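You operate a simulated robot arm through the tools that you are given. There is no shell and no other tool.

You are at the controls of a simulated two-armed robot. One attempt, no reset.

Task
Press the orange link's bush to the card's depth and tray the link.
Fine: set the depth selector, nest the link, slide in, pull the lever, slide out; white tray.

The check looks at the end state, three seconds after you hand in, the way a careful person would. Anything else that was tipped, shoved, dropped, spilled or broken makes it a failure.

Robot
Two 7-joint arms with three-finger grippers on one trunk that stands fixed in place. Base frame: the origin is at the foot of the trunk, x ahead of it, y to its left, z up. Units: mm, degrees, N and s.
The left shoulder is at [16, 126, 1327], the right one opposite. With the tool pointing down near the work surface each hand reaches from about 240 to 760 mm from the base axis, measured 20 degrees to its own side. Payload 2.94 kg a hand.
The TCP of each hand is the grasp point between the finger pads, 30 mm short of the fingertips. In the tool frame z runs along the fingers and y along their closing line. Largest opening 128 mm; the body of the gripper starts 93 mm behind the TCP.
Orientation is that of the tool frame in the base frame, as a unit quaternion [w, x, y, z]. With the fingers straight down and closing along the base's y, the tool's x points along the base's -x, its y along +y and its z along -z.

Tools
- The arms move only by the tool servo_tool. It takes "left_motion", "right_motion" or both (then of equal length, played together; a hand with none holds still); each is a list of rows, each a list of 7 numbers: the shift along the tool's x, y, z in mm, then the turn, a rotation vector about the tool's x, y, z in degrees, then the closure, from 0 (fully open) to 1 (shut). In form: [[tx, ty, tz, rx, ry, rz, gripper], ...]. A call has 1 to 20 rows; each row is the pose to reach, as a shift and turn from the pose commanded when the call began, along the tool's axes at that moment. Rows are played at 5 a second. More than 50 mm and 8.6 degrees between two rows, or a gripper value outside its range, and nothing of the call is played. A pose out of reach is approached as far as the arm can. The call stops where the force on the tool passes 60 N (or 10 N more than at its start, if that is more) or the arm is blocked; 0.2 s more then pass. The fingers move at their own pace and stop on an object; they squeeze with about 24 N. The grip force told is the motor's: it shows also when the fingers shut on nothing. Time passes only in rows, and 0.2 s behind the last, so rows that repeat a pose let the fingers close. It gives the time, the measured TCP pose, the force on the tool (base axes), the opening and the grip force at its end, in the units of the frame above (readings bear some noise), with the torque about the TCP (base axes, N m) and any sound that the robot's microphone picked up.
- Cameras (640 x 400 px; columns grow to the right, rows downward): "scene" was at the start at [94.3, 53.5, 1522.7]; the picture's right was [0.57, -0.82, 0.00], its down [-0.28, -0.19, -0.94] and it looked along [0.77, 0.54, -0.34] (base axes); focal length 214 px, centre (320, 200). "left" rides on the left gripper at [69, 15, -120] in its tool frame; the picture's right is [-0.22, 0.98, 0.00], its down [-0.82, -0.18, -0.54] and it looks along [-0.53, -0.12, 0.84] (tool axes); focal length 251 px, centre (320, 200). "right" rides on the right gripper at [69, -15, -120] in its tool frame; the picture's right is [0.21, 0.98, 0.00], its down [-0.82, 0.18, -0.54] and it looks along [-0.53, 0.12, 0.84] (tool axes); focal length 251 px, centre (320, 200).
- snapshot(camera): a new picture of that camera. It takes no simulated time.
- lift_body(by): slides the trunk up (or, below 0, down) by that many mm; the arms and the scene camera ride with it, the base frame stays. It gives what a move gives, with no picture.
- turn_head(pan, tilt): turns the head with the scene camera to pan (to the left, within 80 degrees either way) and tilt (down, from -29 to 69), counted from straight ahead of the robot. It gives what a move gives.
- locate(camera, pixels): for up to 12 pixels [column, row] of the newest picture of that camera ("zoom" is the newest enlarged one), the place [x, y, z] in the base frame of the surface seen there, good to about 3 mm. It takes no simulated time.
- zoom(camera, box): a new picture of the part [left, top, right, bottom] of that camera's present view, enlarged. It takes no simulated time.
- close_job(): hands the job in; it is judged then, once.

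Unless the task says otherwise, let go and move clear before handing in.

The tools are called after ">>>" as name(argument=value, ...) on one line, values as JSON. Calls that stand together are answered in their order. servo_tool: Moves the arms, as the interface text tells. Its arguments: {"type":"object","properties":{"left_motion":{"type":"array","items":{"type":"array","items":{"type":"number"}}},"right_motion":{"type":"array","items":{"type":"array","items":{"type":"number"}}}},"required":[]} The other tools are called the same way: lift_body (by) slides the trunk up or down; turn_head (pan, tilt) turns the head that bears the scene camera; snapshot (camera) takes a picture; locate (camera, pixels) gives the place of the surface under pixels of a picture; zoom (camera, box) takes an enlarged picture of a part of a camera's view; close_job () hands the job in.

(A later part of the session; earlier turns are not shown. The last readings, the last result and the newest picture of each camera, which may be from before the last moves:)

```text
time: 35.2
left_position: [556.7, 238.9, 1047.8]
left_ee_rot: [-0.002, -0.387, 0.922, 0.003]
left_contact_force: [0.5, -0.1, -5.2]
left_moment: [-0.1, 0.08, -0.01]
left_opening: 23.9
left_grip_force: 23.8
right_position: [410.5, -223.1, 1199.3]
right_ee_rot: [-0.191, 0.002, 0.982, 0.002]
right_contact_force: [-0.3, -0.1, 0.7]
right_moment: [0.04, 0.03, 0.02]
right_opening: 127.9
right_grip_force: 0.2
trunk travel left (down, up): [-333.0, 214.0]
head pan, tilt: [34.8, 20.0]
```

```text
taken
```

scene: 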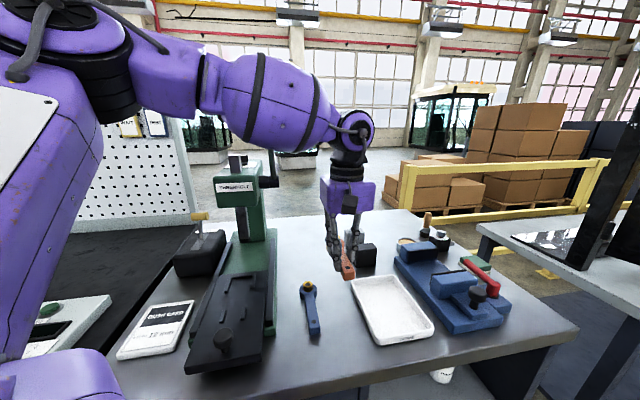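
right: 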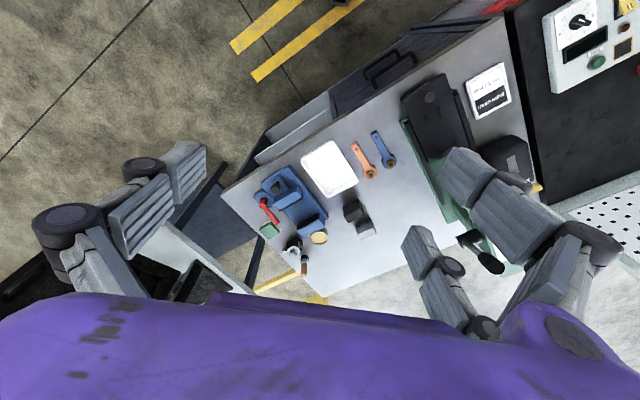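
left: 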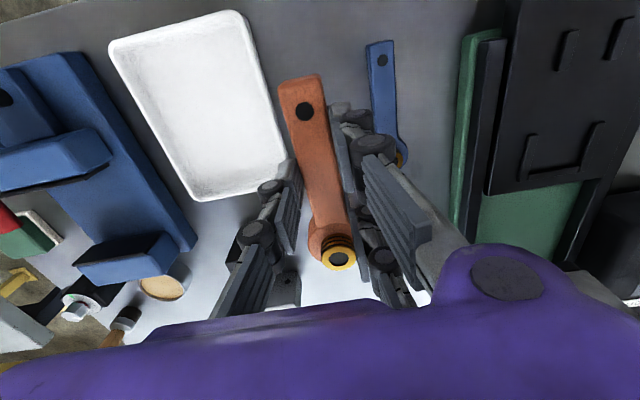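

The link is lifted cleanly (about 0.5 kg). From the scene I can see the nest clearly, so I'll cross-check its coordinates.

>>> zoom(camera="scene", box=[180, 260, 276, 380])

>>> zoom(camera="scene", box=[210, 262, 274, 302])

>>> locate(camera="zoom", pixels=[[225, 125], [215, 150], [205, 185], [410, 110], [402, 140], [395, 175], [260, 100], [310, 95], [360, 92], [290, 150], [200, 330], [370, 300]])

```text
3.33 times, centred on (228, 320) of scene
```

zoom: 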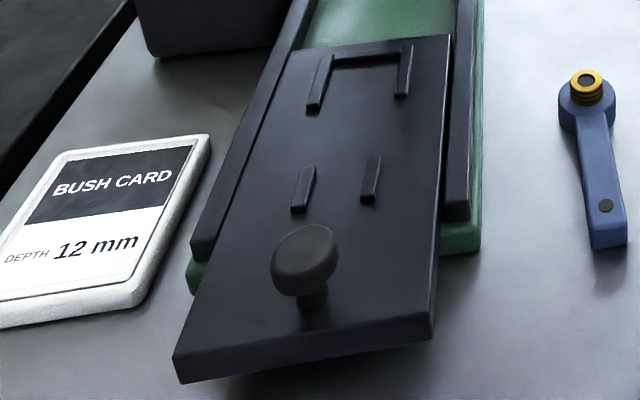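

```text
10.00 times, centred on (242, 282) of scene
```

zoom: 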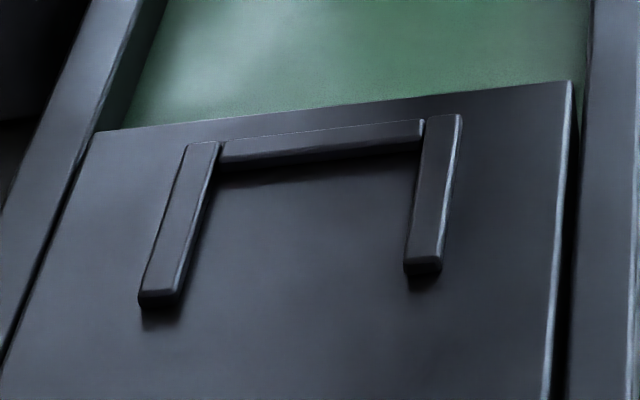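

```text
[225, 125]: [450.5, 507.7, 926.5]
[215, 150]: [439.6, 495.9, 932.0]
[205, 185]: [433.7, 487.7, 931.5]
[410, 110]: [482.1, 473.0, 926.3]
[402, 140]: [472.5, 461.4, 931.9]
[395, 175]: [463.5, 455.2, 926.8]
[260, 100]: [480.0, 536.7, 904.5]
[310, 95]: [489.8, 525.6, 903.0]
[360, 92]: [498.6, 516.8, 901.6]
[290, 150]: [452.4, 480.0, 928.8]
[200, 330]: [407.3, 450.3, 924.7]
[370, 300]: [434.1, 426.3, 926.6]
```

>>> locate(camera="zoom", pixels=[[202, 152], [192, 185], [180, 222], [168, 262], [160, 288], [442, 122], [437, 160], [431, 200], [425, 240], [420, 262], [260, 150], [380, 136]])

>>> locate(camera="zoom", pixels=[[225, 158], [300, 152], [415, 140], [225, 148], [300, 138], [420, 124], [145, 295], [185, 298], [408, 265], [440, 262], [320, 230], [205, 175]])

>>> zoom(camera="scene", box=[200, 296, 264, 336])

```text
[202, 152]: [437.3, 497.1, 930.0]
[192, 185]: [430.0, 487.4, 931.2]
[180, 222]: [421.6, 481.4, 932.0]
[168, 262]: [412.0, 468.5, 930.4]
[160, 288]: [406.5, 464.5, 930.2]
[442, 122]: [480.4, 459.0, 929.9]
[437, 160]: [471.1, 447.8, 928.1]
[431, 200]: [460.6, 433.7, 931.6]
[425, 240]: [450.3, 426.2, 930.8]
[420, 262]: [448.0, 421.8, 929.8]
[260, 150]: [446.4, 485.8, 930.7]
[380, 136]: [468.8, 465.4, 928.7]
```

```text
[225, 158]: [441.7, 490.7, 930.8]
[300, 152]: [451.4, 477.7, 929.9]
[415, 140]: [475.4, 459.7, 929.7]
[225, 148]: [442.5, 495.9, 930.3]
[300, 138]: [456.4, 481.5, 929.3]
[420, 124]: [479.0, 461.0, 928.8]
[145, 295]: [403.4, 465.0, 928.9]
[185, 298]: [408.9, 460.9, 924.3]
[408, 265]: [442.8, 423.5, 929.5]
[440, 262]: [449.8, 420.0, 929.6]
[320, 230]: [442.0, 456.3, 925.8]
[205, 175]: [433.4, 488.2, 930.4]
```

```text
10.00 times, centred on (232, 316) of scene
```

zoom: 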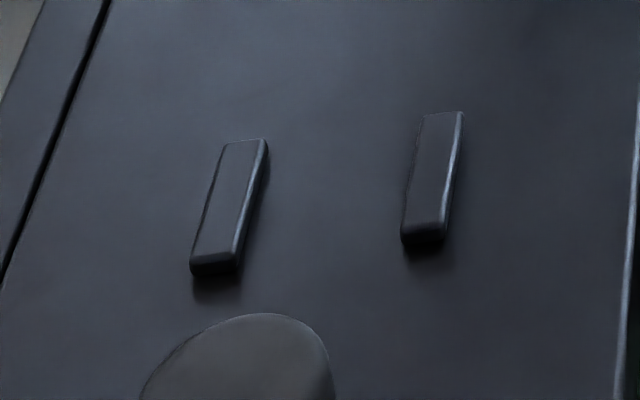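

>>> locate(camera="zoom", pixels=[[245, 145], [235, 180], [225, 215], [212, 255], [442, 118], [435, 150], [428, 185], [420, 222], [230, 145], [262, 145], [425, 118], [458, 116]])

>>> zoom(camera="left", box=[480, 20, 640, 220])

>>> locate(camera="left", pixels=[[530, 145], [536, 165], [597, 130], [592, 150], [550, 168], [575, 166], [567, 45], [563, 60], [617, 35], [612, 48], [305, 111], [338, 260]])

```text
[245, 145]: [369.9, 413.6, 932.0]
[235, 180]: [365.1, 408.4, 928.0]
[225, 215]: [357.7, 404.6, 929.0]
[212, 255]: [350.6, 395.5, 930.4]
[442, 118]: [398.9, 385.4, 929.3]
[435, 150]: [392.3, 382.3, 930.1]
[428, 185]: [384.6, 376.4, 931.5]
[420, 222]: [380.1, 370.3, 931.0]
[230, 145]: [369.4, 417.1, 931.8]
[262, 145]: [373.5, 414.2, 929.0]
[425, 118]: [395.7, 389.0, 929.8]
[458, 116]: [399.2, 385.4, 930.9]
```

```text
2.00 times, centred on (560, 120) of left
```

zoom: 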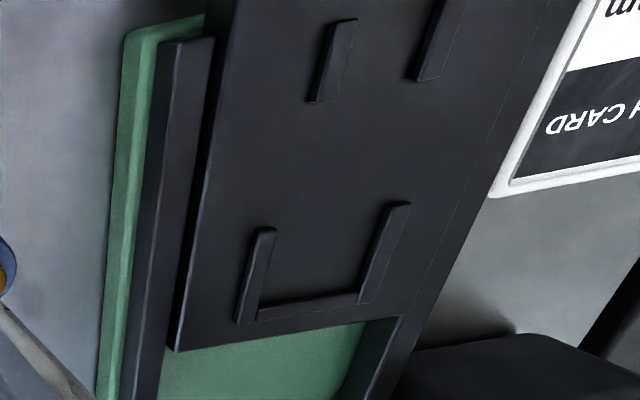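

```text
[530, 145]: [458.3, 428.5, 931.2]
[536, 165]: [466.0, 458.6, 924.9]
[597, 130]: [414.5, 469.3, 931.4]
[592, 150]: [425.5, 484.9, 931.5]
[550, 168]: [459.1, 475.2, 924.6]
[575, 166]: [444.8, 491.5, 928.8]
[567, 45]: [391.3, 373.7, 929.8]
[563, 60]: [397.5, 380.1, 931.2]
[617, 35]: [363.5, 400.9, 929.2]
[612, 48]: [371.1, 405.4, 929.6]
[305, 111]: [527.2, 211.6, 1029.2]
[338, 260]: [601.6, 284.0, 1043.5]
```

The nest axis is ≈44.8°, centreline v≈13.6, with the U-mid near (443.5,459.5) and bar inner edge ≈21 mm beyond. I'll carry the link above the nest, aiming the bush about 2.5 mm short of the seat, hovering high first.

>>> servo_tool(left_motion=[[-2, 39, 0, 0, 0, 0.1, 1], [-5, 79, 0, 0, 0, 0.2, 1], [-7, 118, 0, 0, 0, 0.3, 1], [-9, 157, 0, 0, 0, 0.5, 1], [-12, 196, 0, 0, 0, 0.6, 1], [-13.7, 235.7, 0, 0, 0, 0.7, 1], [-13.7, 235.7, 30, 0, 0, 0.7, 1], [-13.7, 235.7, 52, 0, 0, 0.7, 1], [-13.7, 235.7, 52, 0, 0, 0.7, 1]])

>>> snapshot(camera="left")

>>> zoom(camera="scene", box=[180, 220, 308, 380])

```text
time: 37.2
left_position: [396.9, 412.8, 1001.4]
left_ee_rot: [-0.001, -0.381, 0.925, 0.004]
left_contact_force: [0.5, -0.2, -6.2]
left_moment: [-0.12, 0.1, 0.0]
left_opening: 24.0
left_grip_force: 24.3
right_position: [410.8, -222.0, 1199.2]
right_ee_rot: [-0.191, 0.0, 0.982, 0.001]
right_contact_force: [0.6, -0.8, 0.8]
right_moment: [0.0, 0.02, 0.01]
right_opening: 128.4
right_grip_force: 0.0
trunk travel left (down, up): [-333.0, 214.0]
head pan, tilt: [34.8, 20.0]
```

```text
taken
```

left: 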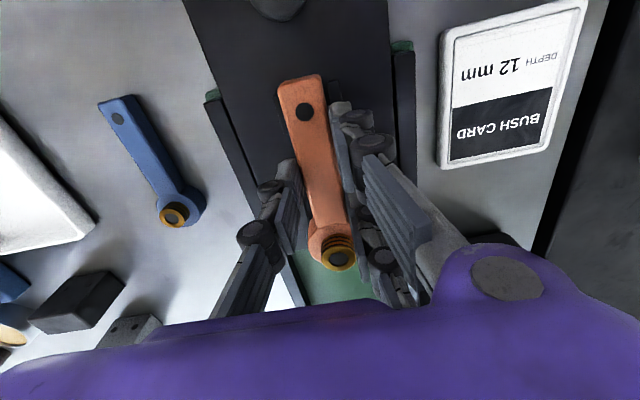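

```text
2.50 times, centred on (244, 300) of scene
```

zoom: 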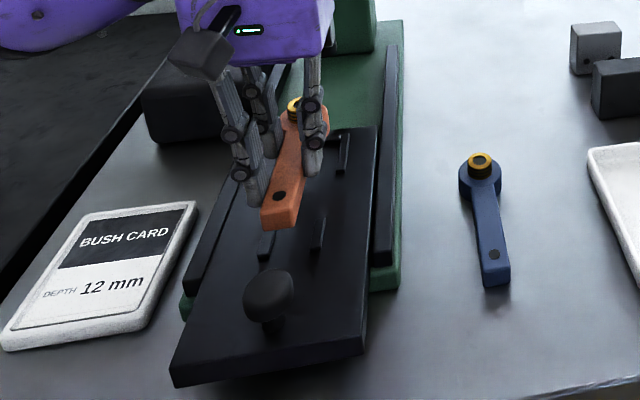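

>>> locate(camera="left", pixels=[[305, 112], [338, 258], [285, 90], [320, 85], [310, 240], [350, 235]])

>>> zoom(camera="scene", box=[210, 240, 290, 340])

>>> locate(camera="zoom", pixels=[[265, 142], [288, 72], [225, 170], [310, 175], [297, 65], [275, 80]])

```text
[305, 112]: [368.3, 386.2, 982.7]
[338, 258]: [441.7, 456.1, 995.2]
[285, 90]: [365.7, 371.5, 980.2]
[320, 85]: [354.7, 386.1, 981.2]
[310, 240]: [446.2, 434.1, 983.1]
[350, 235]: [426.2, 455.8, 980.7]
```

```text
4.00 times, centred on (250, 290) of scene
```

zoom: 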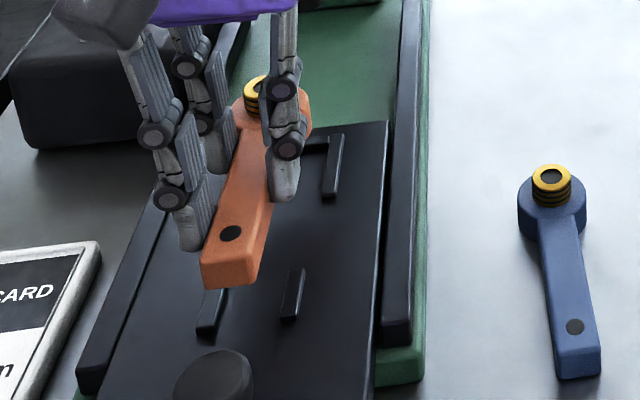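

```text
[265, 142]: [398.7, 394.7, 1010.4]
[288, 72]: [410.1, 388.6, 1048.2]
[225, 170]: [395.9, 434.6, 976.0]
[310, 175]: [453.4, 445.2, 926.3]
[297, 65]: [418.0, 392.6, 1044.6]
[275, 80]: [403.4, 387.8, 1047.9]
```

The bush reads (441.7,456.1) and dot (368.3,386.2), which is on the nest centreline within ~1 mm. Descending 24 mm so the link hovers just above the rails, then checking.

>>> servo_tool(left_motion=[[0, 0, 12, 0, 0, 0, 1], [0, 0, 24, 0, 0, 0, 1], [0, 0, 24, 0, 0, 0, 1], [0, 0, 24, 0, 0, 0, 1]])

>>> zoom(camera="scene", box=[210, 240, 290, 340])

>>> snapshot(camera="left")

>>> zoom(camera="left", box=[230, 50, 390, 150])

```text
time: 38.2
left_position: [397.0, 414.8, 976.0]
left_ee_rot: [-0.001, -0.381, 0.924, 0.005]
left_contact_force: [-0.3, -0.1, -6.0]
left_moment: [-0.12, 0.11, -0.01]
left_opening: 24.0
left_grip_force: 24.2
right_position: [409.6, -222.4, 1200.3]
right_ee_rot: [-0.192, 0.0, 0.981, 0.001]
right_contact_force: [-0.4, -1.1, 0.4]
right_moment: [-0.01, 0.01, -0.01]
right_opening: 127.8
right_grip_force: 0.1
trunk travel left (down, up): [-333.0, 214.0]
head pan, tilt: [34.8, 20.0]
```

```text
4.00 times, centred on (250, 290) of scene
```

zoom: 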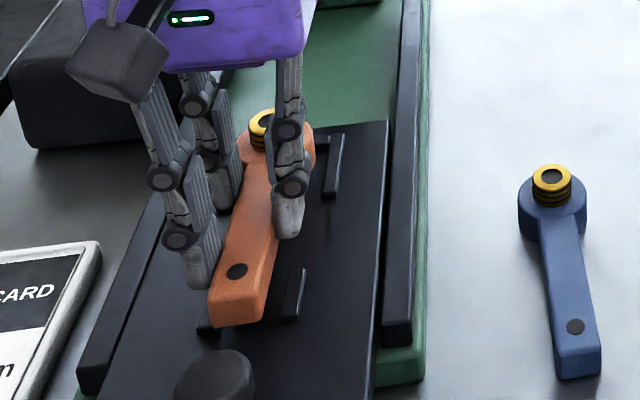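

```text
taken
```

left: 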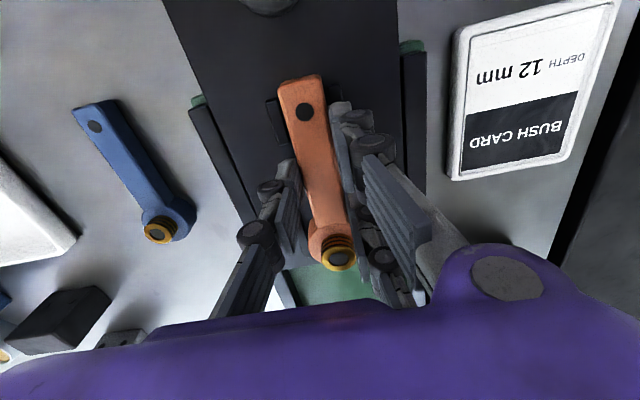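

```text
4.00 times, centred on (310, 100) of left
```

zoom: 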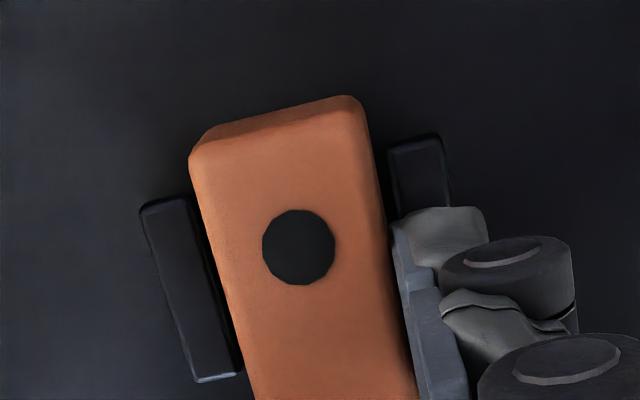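

>>> zoom(camera="left", box=[256, 66, 352, 146])

>>> locate(camera="zoom", pixels=[[60, 190], [75, 230], [90, 270], [105, 310], [340, 120], [350, 150], [365, 140], [330, 170], [120, 200], [318, 160], [216, 220], [260, 330]])

```text
5.00 times, centred on (304, 106) of left
```

zoom: 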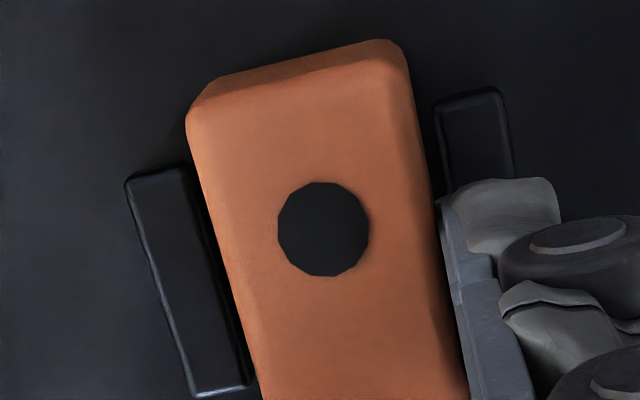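

```text
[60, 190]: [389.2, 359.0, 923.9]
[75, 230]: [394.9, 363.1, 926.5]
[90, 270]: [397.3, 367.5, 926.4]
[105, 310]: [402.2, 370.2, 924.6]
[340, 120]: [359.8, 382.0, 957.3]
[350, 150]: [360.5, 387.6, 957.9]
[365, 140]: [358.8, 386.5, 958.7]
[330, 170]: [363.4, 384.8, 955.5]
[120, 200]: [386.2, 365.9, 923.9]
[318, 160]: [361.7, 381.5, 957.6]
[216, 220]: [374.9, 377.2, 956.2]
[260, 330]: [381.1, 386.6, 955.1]
```

>>> zoom(camera="scene", box=[222, 262, 294, 327])

>>> locate(camera="zoom", pixels=[[330, 200], [250, 290], [330, 60], [400, 90], [340, 310], [130, 370], [420, 110], [480, 130]])

```text
6.15 times, centred on (258, 294) of scene
```

zoom: 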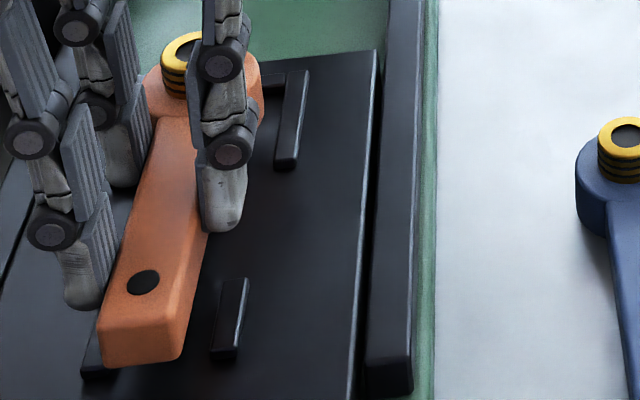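

```text
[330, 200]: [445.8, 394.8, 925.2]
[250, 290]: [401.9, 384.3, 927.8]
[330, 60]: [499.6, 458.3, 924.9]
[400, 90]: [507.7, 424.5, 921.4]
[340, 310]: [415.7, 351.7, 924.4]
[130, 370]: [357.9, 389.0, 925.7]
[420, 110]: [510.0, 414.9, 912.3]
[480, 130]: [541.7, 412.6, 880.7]
```

The link bottom is at ≈936, just above the rails. I'll shift 1.3 mm toward the tray side (−v) per the gap asymmetry and lower in a small step, watching the force.

>>> servo_tool(left_motion=[[0, -1.3, 0, 0, 0, 0, 1], [0, -1.3, 3, 0, 0, 0, 1], [0, -1.3, 6, 0, 0, 0, 1], [0, -1.3, 8, 0, 0, 0, 1], [0, -1.3, 8, 0, 0, 0, 1]])

>>> zoom(camera="scene", box=[222, 262, 294, 327])

>>> zoom(camera="left", box=[256, 66, 352, 146])

```text
time: 39.4
left_position: [399.0, 413.4, 966.2]
left_ee_rot: [-0.001, -0.382, 0.924, 0.005]
left_contact_force: [0.1, -0.3, -5.1]
left_moment: [-0.05, 0.09, 0.0]
left_opening: 23.9
left_grip_force: 24.3
right_position: [411.3, -221.0, 1200.2]
right_ee_rot: [-0.192, 0.001, 0.981, 0.002]
right_contact_force: [0.1, 0.1, 0.0]
right_moment: [-0.03, 0.0, 0.0]
right_opening: 128.0
right_grip_force: 0.1
trunk travel left (down, up): [-333.0, 214.0]
head pan, tilt: [34.8, 20.0]
```

```text
6.15 times, centred on (258, 294) of scene
```

zoom: 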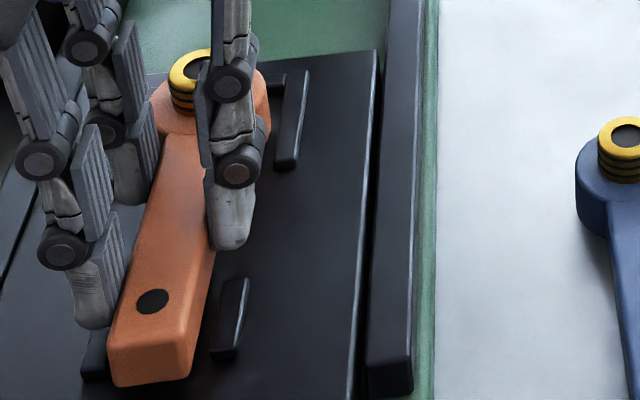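

```text
5.00 times, centred on (304, 106) of left
```

zoom: 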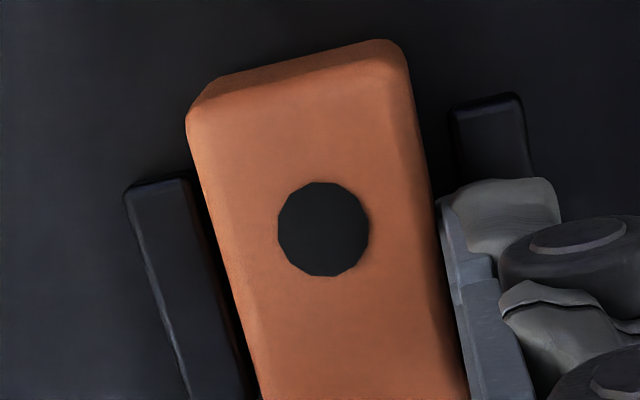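

No contact yet (force still just the link's weight) and the gaps now look symmetric. Lowering another 2 mm to seat on the carriage.

>>> servo_tool(left_motion=[[0, 0, 1, 0, 0, 0, 1], [0, 0, 2, 0, 0, 0, 1], [0, 0, 2, 0, 0, 0, 1]])

```text
time: 40.2
left_position: [398.4, 412.9, 965.7]
left_ee_rot: [-0.001, -0.38, 0.925, 0.005]
left_contact_force: [-0.3, 0.6, -5.3]
left_moment: [-0.08, 0.1, 0.0]
left_opening: 24.1
left_grip_force: 24.2
right_position: [410.6, -221.7, 1199.8]
right_ee_rot: [-0.192, 0.0, 0.981, 0.002]
right_contact_force: [-1.0, -0.6, 0.2]
right_moment: [-0.01, 0.01, 0.02]
right_opening: 128.1
right_grip_force: 0.1
trunk travel left (down, up): [-333.0, 214.0]
head pan, tilt: [34.8, 20.0]
```

>>> servo_tool(left_motion=[[0, 0, 1, 0, 0, 0, 1], [0, 0, 2, 0, 0, 0, 1], [0, 0, 2, 0, 0, 0, 1]])

```text
time: 41.0
left_position: [398.2, 413.6, 964.0]
left_ee_rot: [0.0, -0.381, 0.924, 0.005]
left_contact_force: [0.8, 0.9, 1.3]
left_moment: [0.06, -0.19, 0.01]
left_opening: 23.6
left_grip_force: 23.8
right_position: [410.1, -221.9, 1199.4]
right_ee_rot: [-0.191, -0.001, 0.982, 0.001]
right_contact_force: [-0.5, 0.0, 0.5]
right_moment: [0.01, 0.01, 0.04]
right_opening: 128.3
right_grip_force: 0.0
trunk travel left (down, up): [-333.0, 214.0]
head pan, tilt: [34.8, 20.0]
```

Contact: force rose from −5.3 to +1.3 N at TCP z 964, which matches the link bottom on the carriage face (925). Now nudging along the axis to find the end bar.

>>> servo_tool(left_motion=[[-1, 0, 0, 0, 0, 0, 1], [-2, 0, 0, 0, 0, 0, 1], [-3, 0, 0, 0, 0, 0, 1], [-3, 0, 0, 0, 0, 0, 1]])

>>> zoom(camera="scene", box=[222, 252, 294, 317])

```text
time: 42.0
left_position: [399.7, 414.5, 963.6]
left_ee_rot: [0.0, -0.381, 0.924, 0.005]
left_contact_force: [-1.7, 0.2, 9.6]
left_moment: [-0.23, 0.34, -0.08]
left_opening: 23.8
left_grip_force: 23.7
right_position: [409.9, -222.0, 1199.3]
right_ee_rot: [-0.191, 0.001, 0.982, 0.002]
right_contact_force: [0.4, 0.0, 0.2]
right_moment: [0.01, 0.03, 0.02]
right_opening: 127.9
right_grip_force: 0.0
trunk travel left (down, up): [-333.0, 214.0]
head pan, tilt: [34.8, 20.0]
```

```text
6.15 times, centred on (258, 284) of scene
```

zoom: 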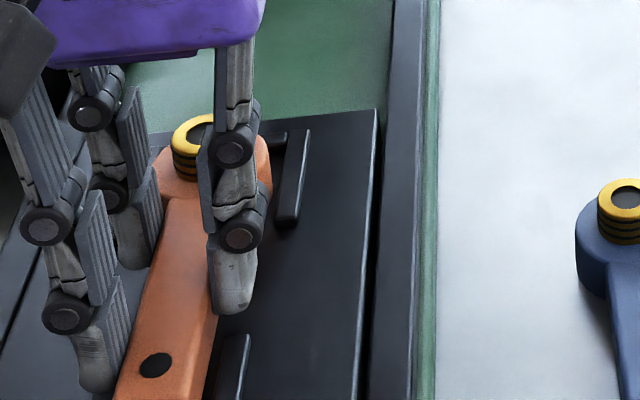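

>>> zoom(camera="left", box=[256, 170, 416, 290])

>>> snapshot(camera="right")

```text
3.33 times, centred on (336, 230) of left
```

zoom: 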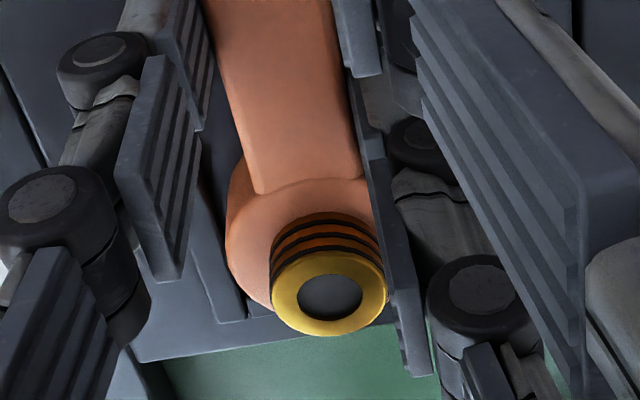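

```text
taken
```

right: 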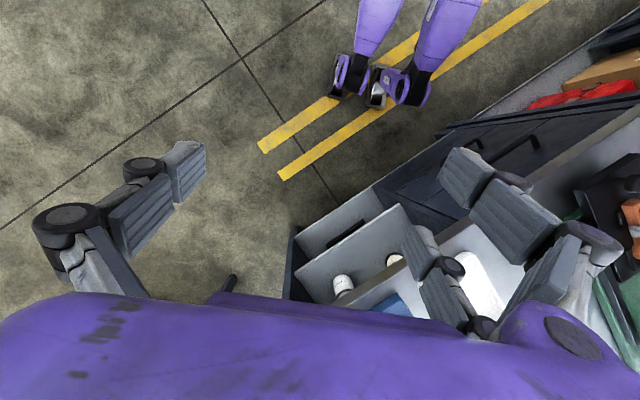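

The head sits inside the U with a small gap to the left rail. Nudging 2 mm more to feel the end bar.

>>> servo_tool(left_motion=[[-1, 0, 0, 0, 0, 0, 1], [-2, 0, 0, 0, 0, 0, 1], [-2, 0, 0, 0, 0, 0, 1]])

```text
time: 42.8
left_position: [401.7, 417.8, 963.6]
left_ee_rot: [-0.001, -0.381, 0.925, 0.005]
left_contact_force: [-2.1, -0.3, 12.0]
left_moment: [-0.06, 0.2, 0.01]
left_opening: 23.9
left_grip_force: 24.1
right_position: [410.3, -222.8, 1200.3]
right_ee_rot: [-0.192, 0.001, 0.981, 0.003]
right_contact_force: [0.3, 0.2, -0.1]
right_moment: [0.0, -0.02, 0.02]
right_opening: 127.9
right_grip_force: 0.1
trunk travel left (down, up): [-333.0, 214.0]
head pan, tilt: [34.8, 20.0]
```

>>> zoom(camera="scene", box=[222, 252, 294, 317])

>>> zoom(camera="left", box=[256, 170, 416, 290])

>>> locate(camera="zoom", pixels=[[330, 300], [295, 310], [255, 300], [222, 250], [240, 310], [265, 308], [180, 352], [200, 345], [265, 150], [290, 30], [245, 240], [232, 200]])

```text
6.15 times, centred on (258, 284) of scene
```

zoom: 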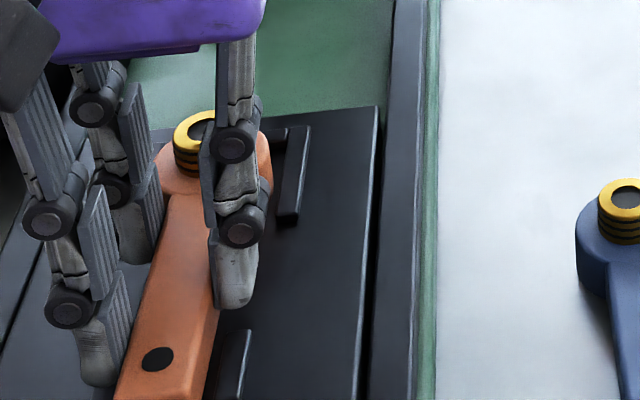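

```text
3.33 times, centred on (336, 230) of left
```

zoom: 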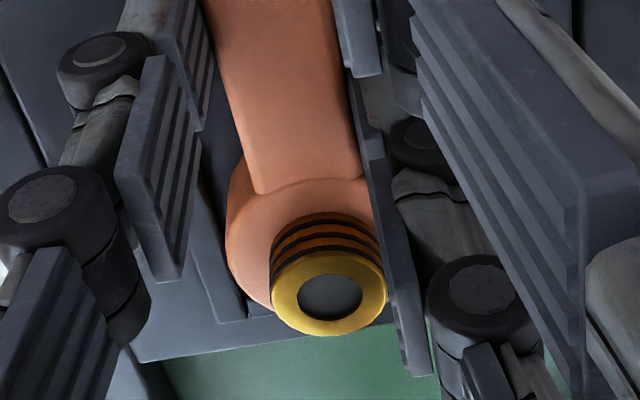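

```text
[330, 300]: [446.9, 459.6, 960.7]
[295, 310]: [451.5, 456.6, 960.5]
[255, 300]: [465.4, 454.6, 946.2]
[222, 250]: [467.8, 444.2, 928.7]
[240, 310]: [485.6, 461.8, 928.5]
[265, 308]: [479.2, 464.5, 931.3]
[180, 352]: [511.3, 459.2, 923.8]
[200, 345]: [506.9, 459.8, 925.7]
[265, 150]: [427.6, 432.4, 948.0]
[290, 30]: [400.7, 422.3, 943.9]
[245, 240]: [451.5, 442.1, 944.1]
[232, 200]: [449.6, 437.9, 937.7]
```

The relative view of head, rails and bar is unchanged while the carriage edge shifted ~2 mm, so the head is against the bar and pushing the carriage. I'll ease the down-force and release, opening only to ~46 mm.

>>> servo_tool(left_motion=[[0, 0, -0.7, 0, 0, 0, 1], [0, 0, -0.7, 0, 0, 0, 0.75], [0, 0, -0.7, 0, 0, 0, 0.64], [0, 0, -0.7, 0, 0, 0, 0.64]])

>>> servo_tool(left_motion=[[0, 0, -20, 0, 0, 0, 0.64], [0, 0, -50, 0, 0, 0, 0.64], [0, 0, -90, 0, 0, 0, 0.64], [0, 0, -90, 0, 0, 0, 0.64]])

>>> snapshot(camera="left")

>>> zoom(camera="scene", box=[190, 252, 286, 352])

```text
time: 43.8
left_position: [402.8, 416.6, 964.9]
left_ee_rot: [0.001, -0.381, 0.925, 0.005]
left_contact_force: [-0.1, 0.7, 0.5]
left_moment: [-0.05, -0.02, -0.02]
left_opening: 46.1
left_grip_force: 0.1
right_position: [410.1, -221.6, 1199.7]
right_ee_rot: [-0.191, 0.0, 0.982, 0.001]
right_contact_force: [-0.1, 0.1, -0.5]
right_moment: [0.04, 0.01, -0.02]
right_opening: 128.0
right_grip_force: 0.1
trunk travel left (down, up): [-333.0, 214.0]
head pan, tilt: [34.8, 20.0]
```

```text
time: 44.8
left_position: [401.8, 416.7, 1056.1]
left_ee_rot: [0.0, -0.381, 0.924, 0.005]
left_contact_force: [-1.1, 0.0, 0.5]
left_moment: [-0.01, -0.01, -0.02]
left_opening: 45.8
left_grip_force: 0.0
right_position: [409.9, -222.5, 1199.7]
right_ee_rot: [-0.191, 0.0, 0.982, 0.002]
right_contact_force: [-0.1, -0.4, 0.2]
right_moment: [0.02, 0.01, -0.02]
right_opening: 128.1
right_grip_force: 0.0
trunk travel left (down, up): [-333.0, 214.0]
head pan, tilt: [34.8, 20.0]
```

```text
taken
```

left: 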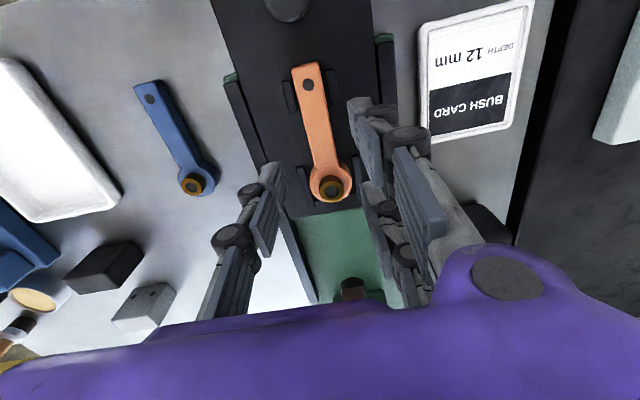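

```text
4.00 times, centred on (238, 302) of scene
```

zoom: 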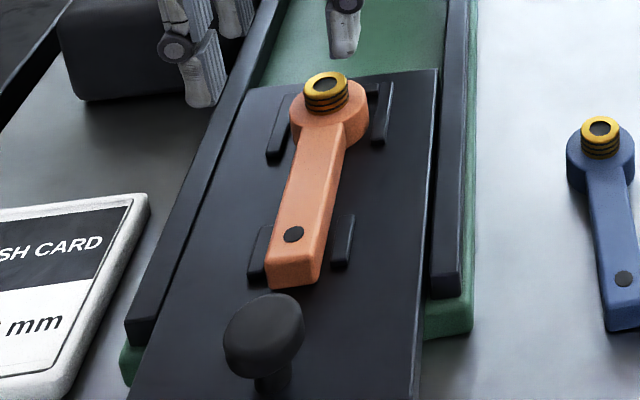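

The link is nested: tail between the rails, head in the U. Checking the head/bar fit and current carriage geometry more closely.

>>> zoom(camera="left", box=[280, 130, 376, 220])

>>> zoom(camera="scene", box=[244, 256, 284, 296])

>>> zoom(camera="left", box=[200, 0, 400, 125])

>>> locate(camera="zoom", pixels=[[285, 15], [285, 45], [225, 20], [350, 10], [360, 265], [430, 290], [280, 10], [300, 25]])

```text
4.44 times, centred on (328, 175) of left
```

zoom: 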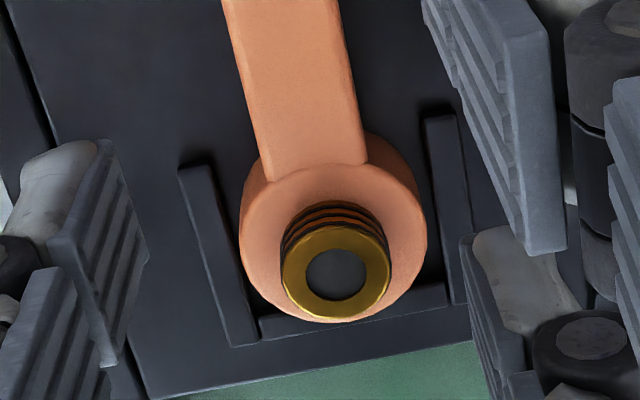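

```text
10.00 times, centred on (264, 276) of scene
```

zoom: 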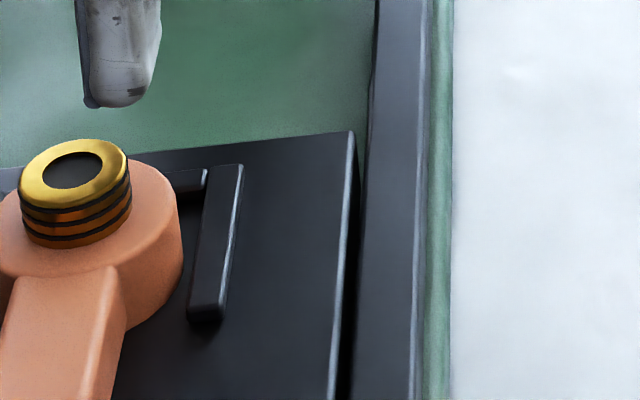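

```text
3.20 times, centred on (300, 62) of left
```

zoom: 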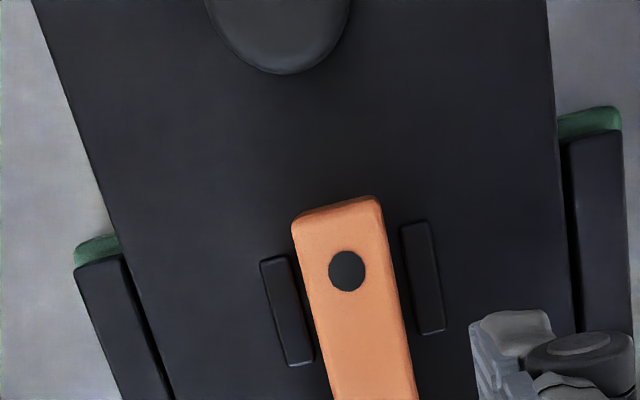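

```text
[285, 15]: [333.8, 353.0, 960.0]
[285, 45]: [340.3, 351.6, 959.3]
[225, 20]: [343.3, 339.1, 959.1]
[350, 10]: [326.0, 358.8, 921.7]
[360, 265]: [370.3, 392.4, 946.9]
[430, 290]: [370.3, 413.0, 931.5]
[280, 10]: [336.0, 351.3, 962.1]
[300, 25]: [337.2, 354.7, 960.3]
```

The head is seated against the bar and the tail is centred. Next is the carriage knob at scene (224,336); I'll inspect its shape.

>>> zoom(camera="scene", box=[200, 310, 256, 366])

>>> locate(camera="zoom", pixels=[[240, 150], [290, 110], [190, 200], [330, 150], [230, 110], [250, 220], [310, 190], [260, 280], [290, 280], [200, 350], [400, 300], [270, 250]])

```text
7.14 times, centred on (228, 338) of scene
```

zoom: 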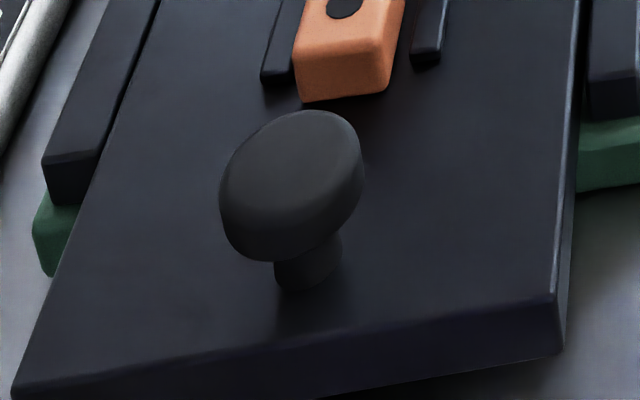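

```text
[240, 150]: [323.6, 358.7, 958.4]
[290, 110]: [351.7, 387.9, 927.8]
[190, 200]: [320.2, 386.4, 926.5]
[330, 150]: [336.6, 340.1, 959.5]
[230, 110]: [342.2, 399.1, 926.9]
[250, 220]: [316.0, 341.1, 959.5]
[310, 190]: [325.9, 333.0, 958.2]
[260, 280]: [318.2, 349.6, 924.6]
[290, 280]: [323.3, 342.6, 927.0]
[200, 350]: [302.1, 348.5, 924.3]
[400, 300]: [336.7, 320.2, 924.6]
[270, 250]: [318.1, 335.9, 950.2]
```

The knob is a mushroom cap (~31 mm wide, top z≈959) near (330,344). I'll move the hand back to view it centrally before gripping.

>>> servo_tool(left_motion=[[43, 4, 0, 0, 0, 0, 0.5], [86, 7, 0, 0, 0, 0, 0.5], [129, 11, 0, 0, 0, 0, 0.5], [170, 14, 0, 0, 0, 0, 0.5], [170, 14, 0, 0, 0, 0, 0.5]])

>>> snapshot(camera="left")

>>> snapshot(camera="scene")

```text
time: 46.0
left_position: [273.1, 306.7, 1053.6]
left_ee_rot: [-0.001, -0.38, 0.925, 0.005]
left_contact_force: [0.7, 1.3, -0.3]
left_moment: [-0.01, 0.01, 0.02]
left_opening: 64.2
left_grip_force: 0.0
right_position: [410.4, -221.1, 1199.1]
right_ee_rot: [-0.191, 0.0, 0.982, 0.002]
right_contact_force: [0.1, 0.6, 0.4]
right_moment: [0.01, 0.0, 0.02]
right_opening: 128.2
right_grip_force: 0.2
trunk travel left (down, up): [-333.0, 214.0]
head pan, tilt: [34.8, 20.0]
```

```text
taken
```

left: 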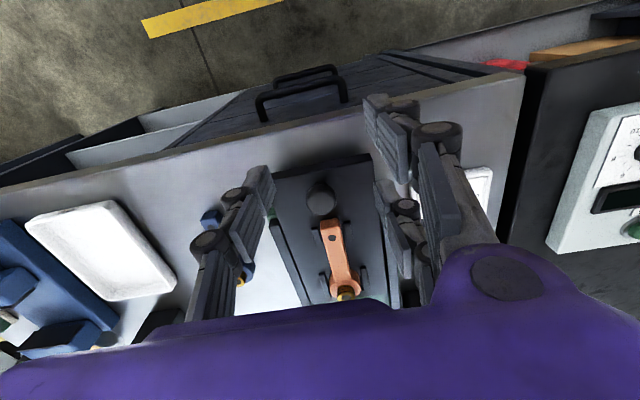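

```text
taken
```

scene: 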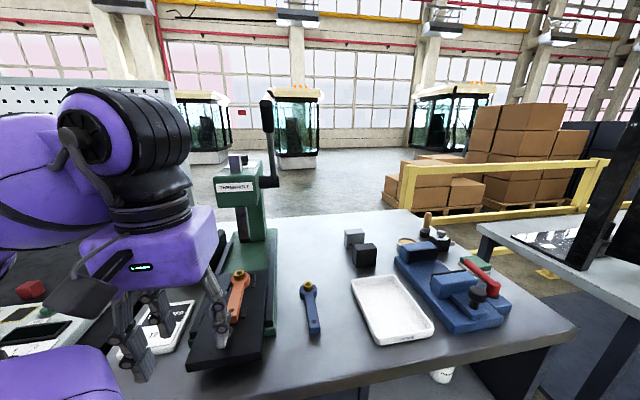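

>>> zoom(camera="left", box=[264, 150, 376, 220])

>>> locate(camera="zoom", pixels=[[240, 290], [405, 290], [320, 205], [325, 370], [320, 285], [280, 240], [360, 240], [280, 340], [370, 340], [320, 250], [320, 330], [60, 130]])

```text
5.71 times, centred on (320, 185) of left
```

zoom: 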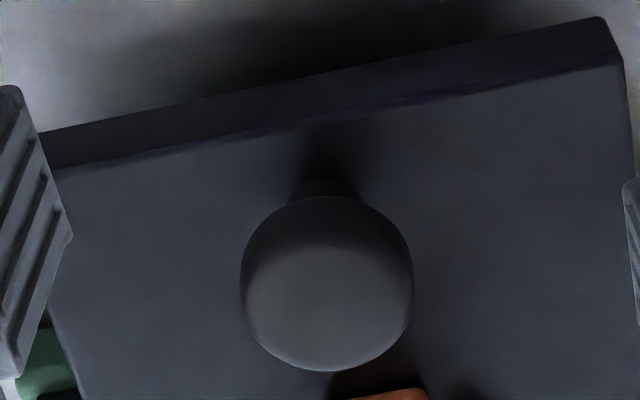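

```text
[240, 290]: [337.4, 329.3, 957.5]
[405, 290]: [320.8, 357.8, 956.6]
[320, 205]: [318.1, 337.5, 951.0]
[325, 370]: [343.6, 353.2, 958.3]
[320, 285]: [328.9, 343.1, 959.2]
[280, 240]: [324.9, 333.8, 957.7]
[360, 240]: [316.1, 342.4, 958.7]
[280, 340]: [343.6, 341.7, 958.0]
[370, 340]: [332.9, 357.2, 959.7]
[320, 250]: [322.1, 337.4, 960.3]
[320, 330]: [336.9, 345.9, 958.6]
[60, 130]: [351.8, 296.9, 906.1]
```

Knob cap centre ≈(329.5,343.2), diameter ≈33, top 959. I'll move above it, descend to TCP z≈966 and close on it.

>>> servo_tool(left_motion=[[-33, -7, 0, 0, 0, 0, 0.5], [-65.7, -13.8, 0, 0, 0, 0, 0.5], [-65.7, -13.8, 30, 0, 0, 0, 0.5], [-65.7, -13.8, 60, 0, 0, 0, 0.5], [-65.7, -13.8, 87, 0, 0, 0, 0.5], [-65.7, -13.8, 87, 0, 0, 0, 0.5]])

>>> snapshot(camera="left")

>>> zoom(camera="scene", box=[180, 270, 276, 366])

```text
time: 47.4
left_position: [325.3, 343.4, 965.1]
left_ee_rot: [0.0, -0.381, 0.924, 0.005]
left_contact_force: [-0.7, -0.3, -0.1]
left_moment: [0.06, -0.01, 0.01]
left_opening: 64.0
left_grip_force: 0.2
right_position: [410.6, -222.4, 1200.8]
right_ee_rot: [-0.191, 0.001, 0.982, 0.003]
right_contact_force: [-0.2, 0.1, 0.0]
right_moment: [0.02, 0.01, -0.02]
right_opening: 127.8
right_grip_force: 0.0
trunk travel left (down, up): [-333.0, 214.0]
head pan, tilt: [34.8, 20.0]
```

```text
taken
```

left: 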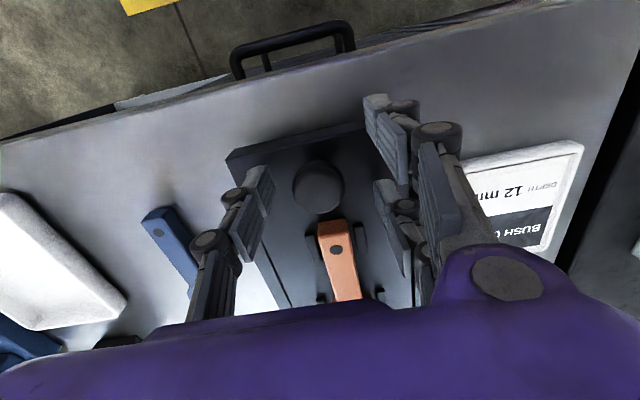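

```text
4.17 times, centred on (228, 318) of scene
```

zoom: 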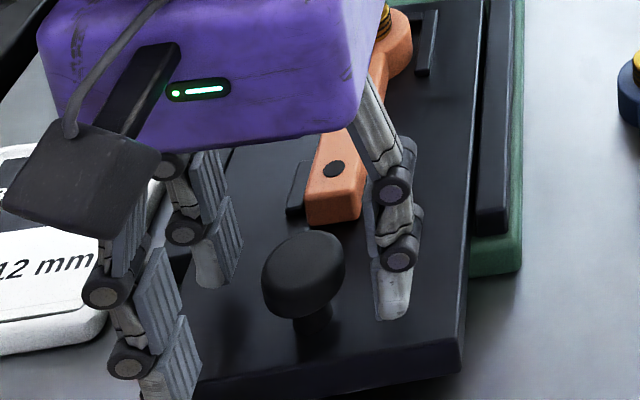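

The knob is between the prongs. Closing gently.

>>> servo_tool(left_motion=[[0, 0, 0, 0, 0, 0, 0.65], [0, 0, 0, 0, 0, 0, 0.75], [0, 0, 0, 0, 0, 0, 0.85], [0, 0, 0, 0, 0, 0, 0.85]])

>>> snapshot(camera="left")

>>> zoom(camera="scene", box=[180, 270, 276, 366])

```text
time: 48.4
left_position: [328.5, 342.8, 965.3]
left_ee_rot: [-0.001, -0.381, 0.925, 0.004]
left_contact_force: [11.5, -14.2, -5.2]
left_moment: [-0.28, -0.04, -0.16]
left_opening: 31.5
left_grip_force: 8.6
right_position: [412.3, -223.0, 1197.4]
right_ee_rot: [-0.192, 0.0, 0.981, 0.002]
right_contact_force: [0.2, 1.2, 0.2]
right_moment: [0.03, 0.0, -0.03]
right_opening: 128.2
right_grip_force: 0.0
trunk travel left (down, up): [-333.0, 214.0]
head pan, tilt: [34.8, 20.0]
```

```text
taken
```

left: 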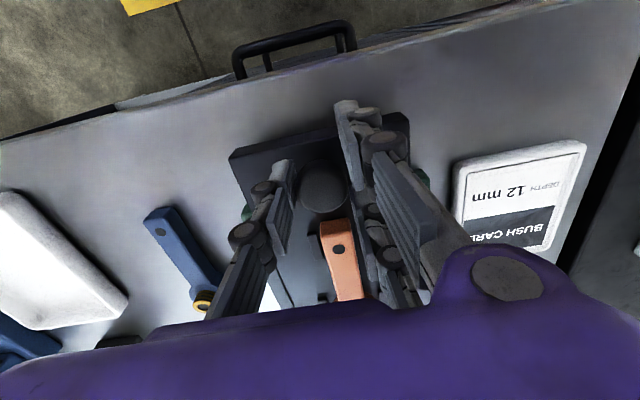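

```text
4.17 times, centred on (228, 318) of scene
```

zoom: 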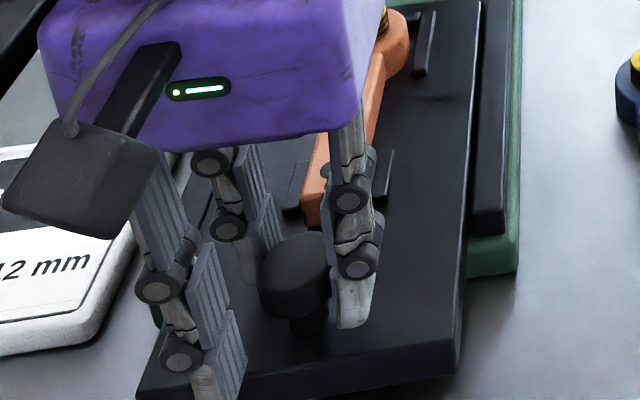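

The fingers hold the knob at 31.5 mm, with an 18 N side load, so the hand should shift slightly toward −v. I'll relieve that by 2 mm and check.

>>> servo_tool(left_motion=[[0, -1, 0, 0, 0, 0, 0.85], [0, -2, 0, 0, 0, 0, 0.85], [0, -2, 0, 0, 0, 0, 0.85]])

```text
time: 49.2
left_position: [329.9, 341.6, 966.0]
left_ee_rot: [-0.001, -0.382, 0.924, 0.005]
left_contact_force: [9.1, -9.7, -5.2]
left_moment: [-0.13, -0.08, -0.09]
left_opening: 28.5
left_grip_force: 6.9
right_position: [411.8, -222.1, 1199.1]
right_ee_rot: [-0.192, 0.0, 0.981, 0.003]
right_contact_force: [0.8, -0.4, 0.1]
right_moment: [0.01, 0.02, -0.03]
right_opening: 127.9
right_grip_force: 0.1
trunk travel left (down, up): [-333.0, 214.0]
head pan, tilt: [34.8, 20.0]
```

Opening keeps shrinking as I shift, so the single −v prong touches the knob while the two +v prongs straddle it — a cage rather than a pinch. I'll open slightly, shift 6 mm further toward −v, and close to 20 mm so the knob nests between the two outer prongs.

>>> servo_tool(left_motion=[[0, 0, 0, 0, 0, 0, 0.7], [0, -3, 0, 0, 0, 0, 0.7], [0, -6, 0, 0, 0, 0, 0.7], [0, -6, 0, 0, 0, 0, 0.78], [0, -6, 0, 0, 0, 0, 0.84], [0, -6, 0, 0, 0, 0, 0.84]])

>>> zoom(camera="left", box=[230, 90, 430, 290])

>>> zoom(camera="scene", box=[180, 290, 260, 370])

```text
time: 50.6
left_position: [331.1, 338.0, 966.9]
left_ee_rot: [0.001, -0.38, 0.925, 0.005]
left_contact_force: [2.1, 2.4, -0.9]
left_moment: [0.02, -0.03, -0.02]
left_opening: 21.1
left_grip_force: 0.1
right_position: [410.6, -221.2, 1199.5]
right_ee_rot: [-0.192, 0.0, 0.981, 0.001]
right_contact_force: [0.1, 0.1, 0.0]
right_moment: [0.0, -0.02, 0.0]
right_opening: 127.9
right_grip_force: 0.0
trunk travel left (down, up): [-333.0, 214.0]
head pan, tilt: [34.8, 20.0]
```

```text
2.00 times, centred on (330, 190) of left
```

zoom: 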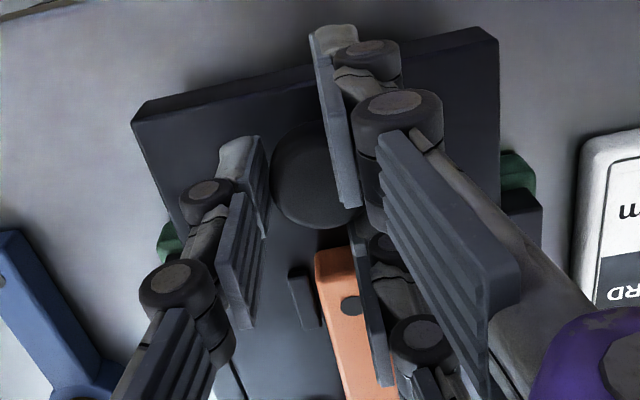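

```text
5.00 times, centred on (220, 330) of scene
```

zoom: 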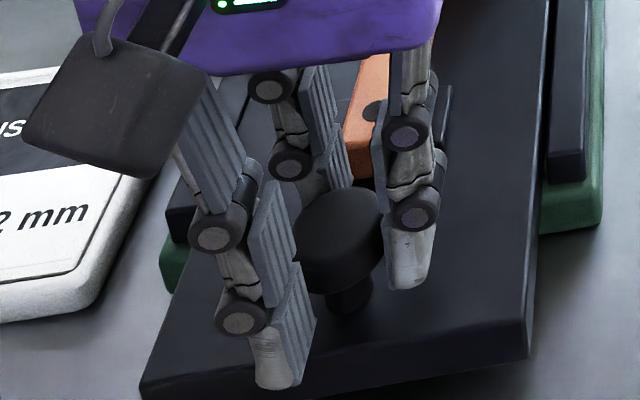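

The cage is in place with negligible force. Before sliding, I'll check clearance to the throttle box on the left and the press head.

>>> snapshot(camera="scene")

>>> locate(camera="scene", pixels=[[201, 216], [207, 235], [228, 240], [222, 262], [236, 186], [240, 205], [236, 159], [245, 225], [266, 108], [272, 180], [175, 260], [215, 275]])

```text
taken
```

scene: 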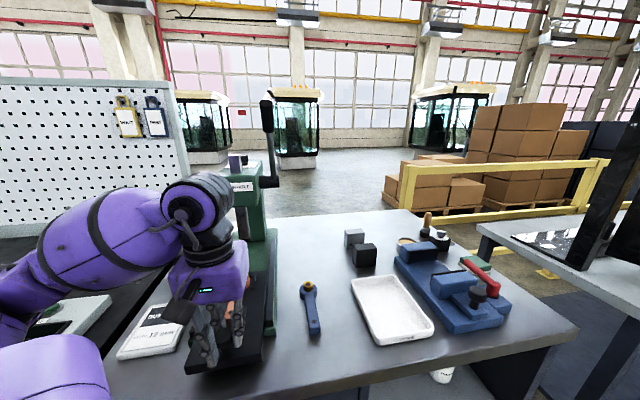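

```text
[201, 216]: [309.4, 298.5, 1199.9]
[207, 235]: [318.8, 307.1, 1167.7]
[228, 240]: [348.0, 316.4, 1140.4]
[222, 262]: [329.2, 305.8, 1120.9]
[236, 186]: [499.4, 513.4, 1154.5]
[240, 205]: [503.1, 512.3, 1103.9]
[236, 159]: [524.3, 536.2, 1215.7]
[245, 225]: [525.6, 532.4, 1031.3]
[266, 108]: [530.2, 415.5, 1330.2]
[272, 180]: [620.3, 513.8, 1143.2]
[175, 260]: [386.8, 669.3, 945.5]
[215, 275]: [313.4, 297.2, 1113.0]
```

Nothing obstructs the hand's path up to the press. Pushing the carriage in by 40 mm first and checking the force.

>>> servo_tool(left_motion=[[-5, 0, 0, 0, 0, 0, 0.84], [-10, 0, 0, 0, 0, 0, 0.84], [-16, 0, 0, 0, 0, 0, 0.84], [-22, 0, 0, 0, 0, 0, 0.84], [-28, 0, 0, 0, 0, 0, 0.84], [-34, 0, 0, 0, 0, 0, 0.84], [-40, 0, 0, 0, 0, 0, 0.84], [-40, 0, 0, 0, 0, 0, 0.84]])

>>> snapshot(camera="left")

>>> zoom(camera="scene", box=[180, 230, 292, 370])

```text
time: 52.4
left_position: [362.3, 365.8, 967.0]
left_ee_rot: [0.0, -0.381, 0.925, 0.005]
left_contact_force: [-0.3, -0.3, 0.3]
left_moment: [0.01, -0.01, 0.02]
left_opening: 20.4
left_grip_force: 0.3
right_position: [410.4, -221.5, 1198.6]
right_ee_rot: [-0.191, 0.0, 0.982, 0.002]
right_contact_force: [-0.3, 0.3, 0.5]
right_moment: [0.02, 0.0, -0.03]
right_opening: 127.7
right_grip_force: 0.1
trunk travel left (down, up): [-333.0, 214.0]
head pan, tilt: [34.8, 20.0]
```

```text
taken
```

left: 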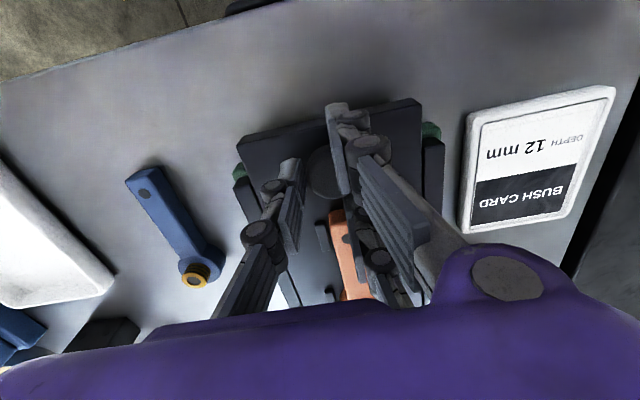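

```text
2.86 times, centred on (236, 300) of scene
```

zoom: 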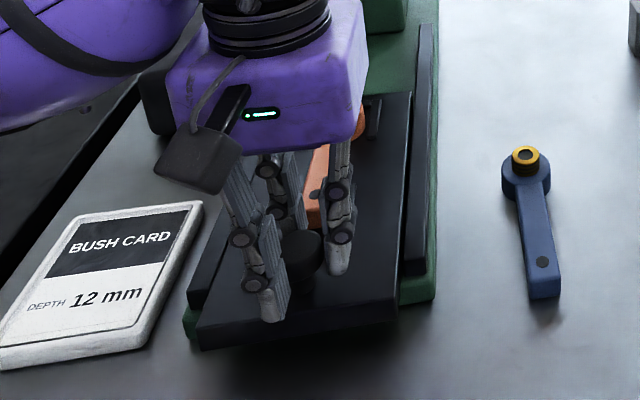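

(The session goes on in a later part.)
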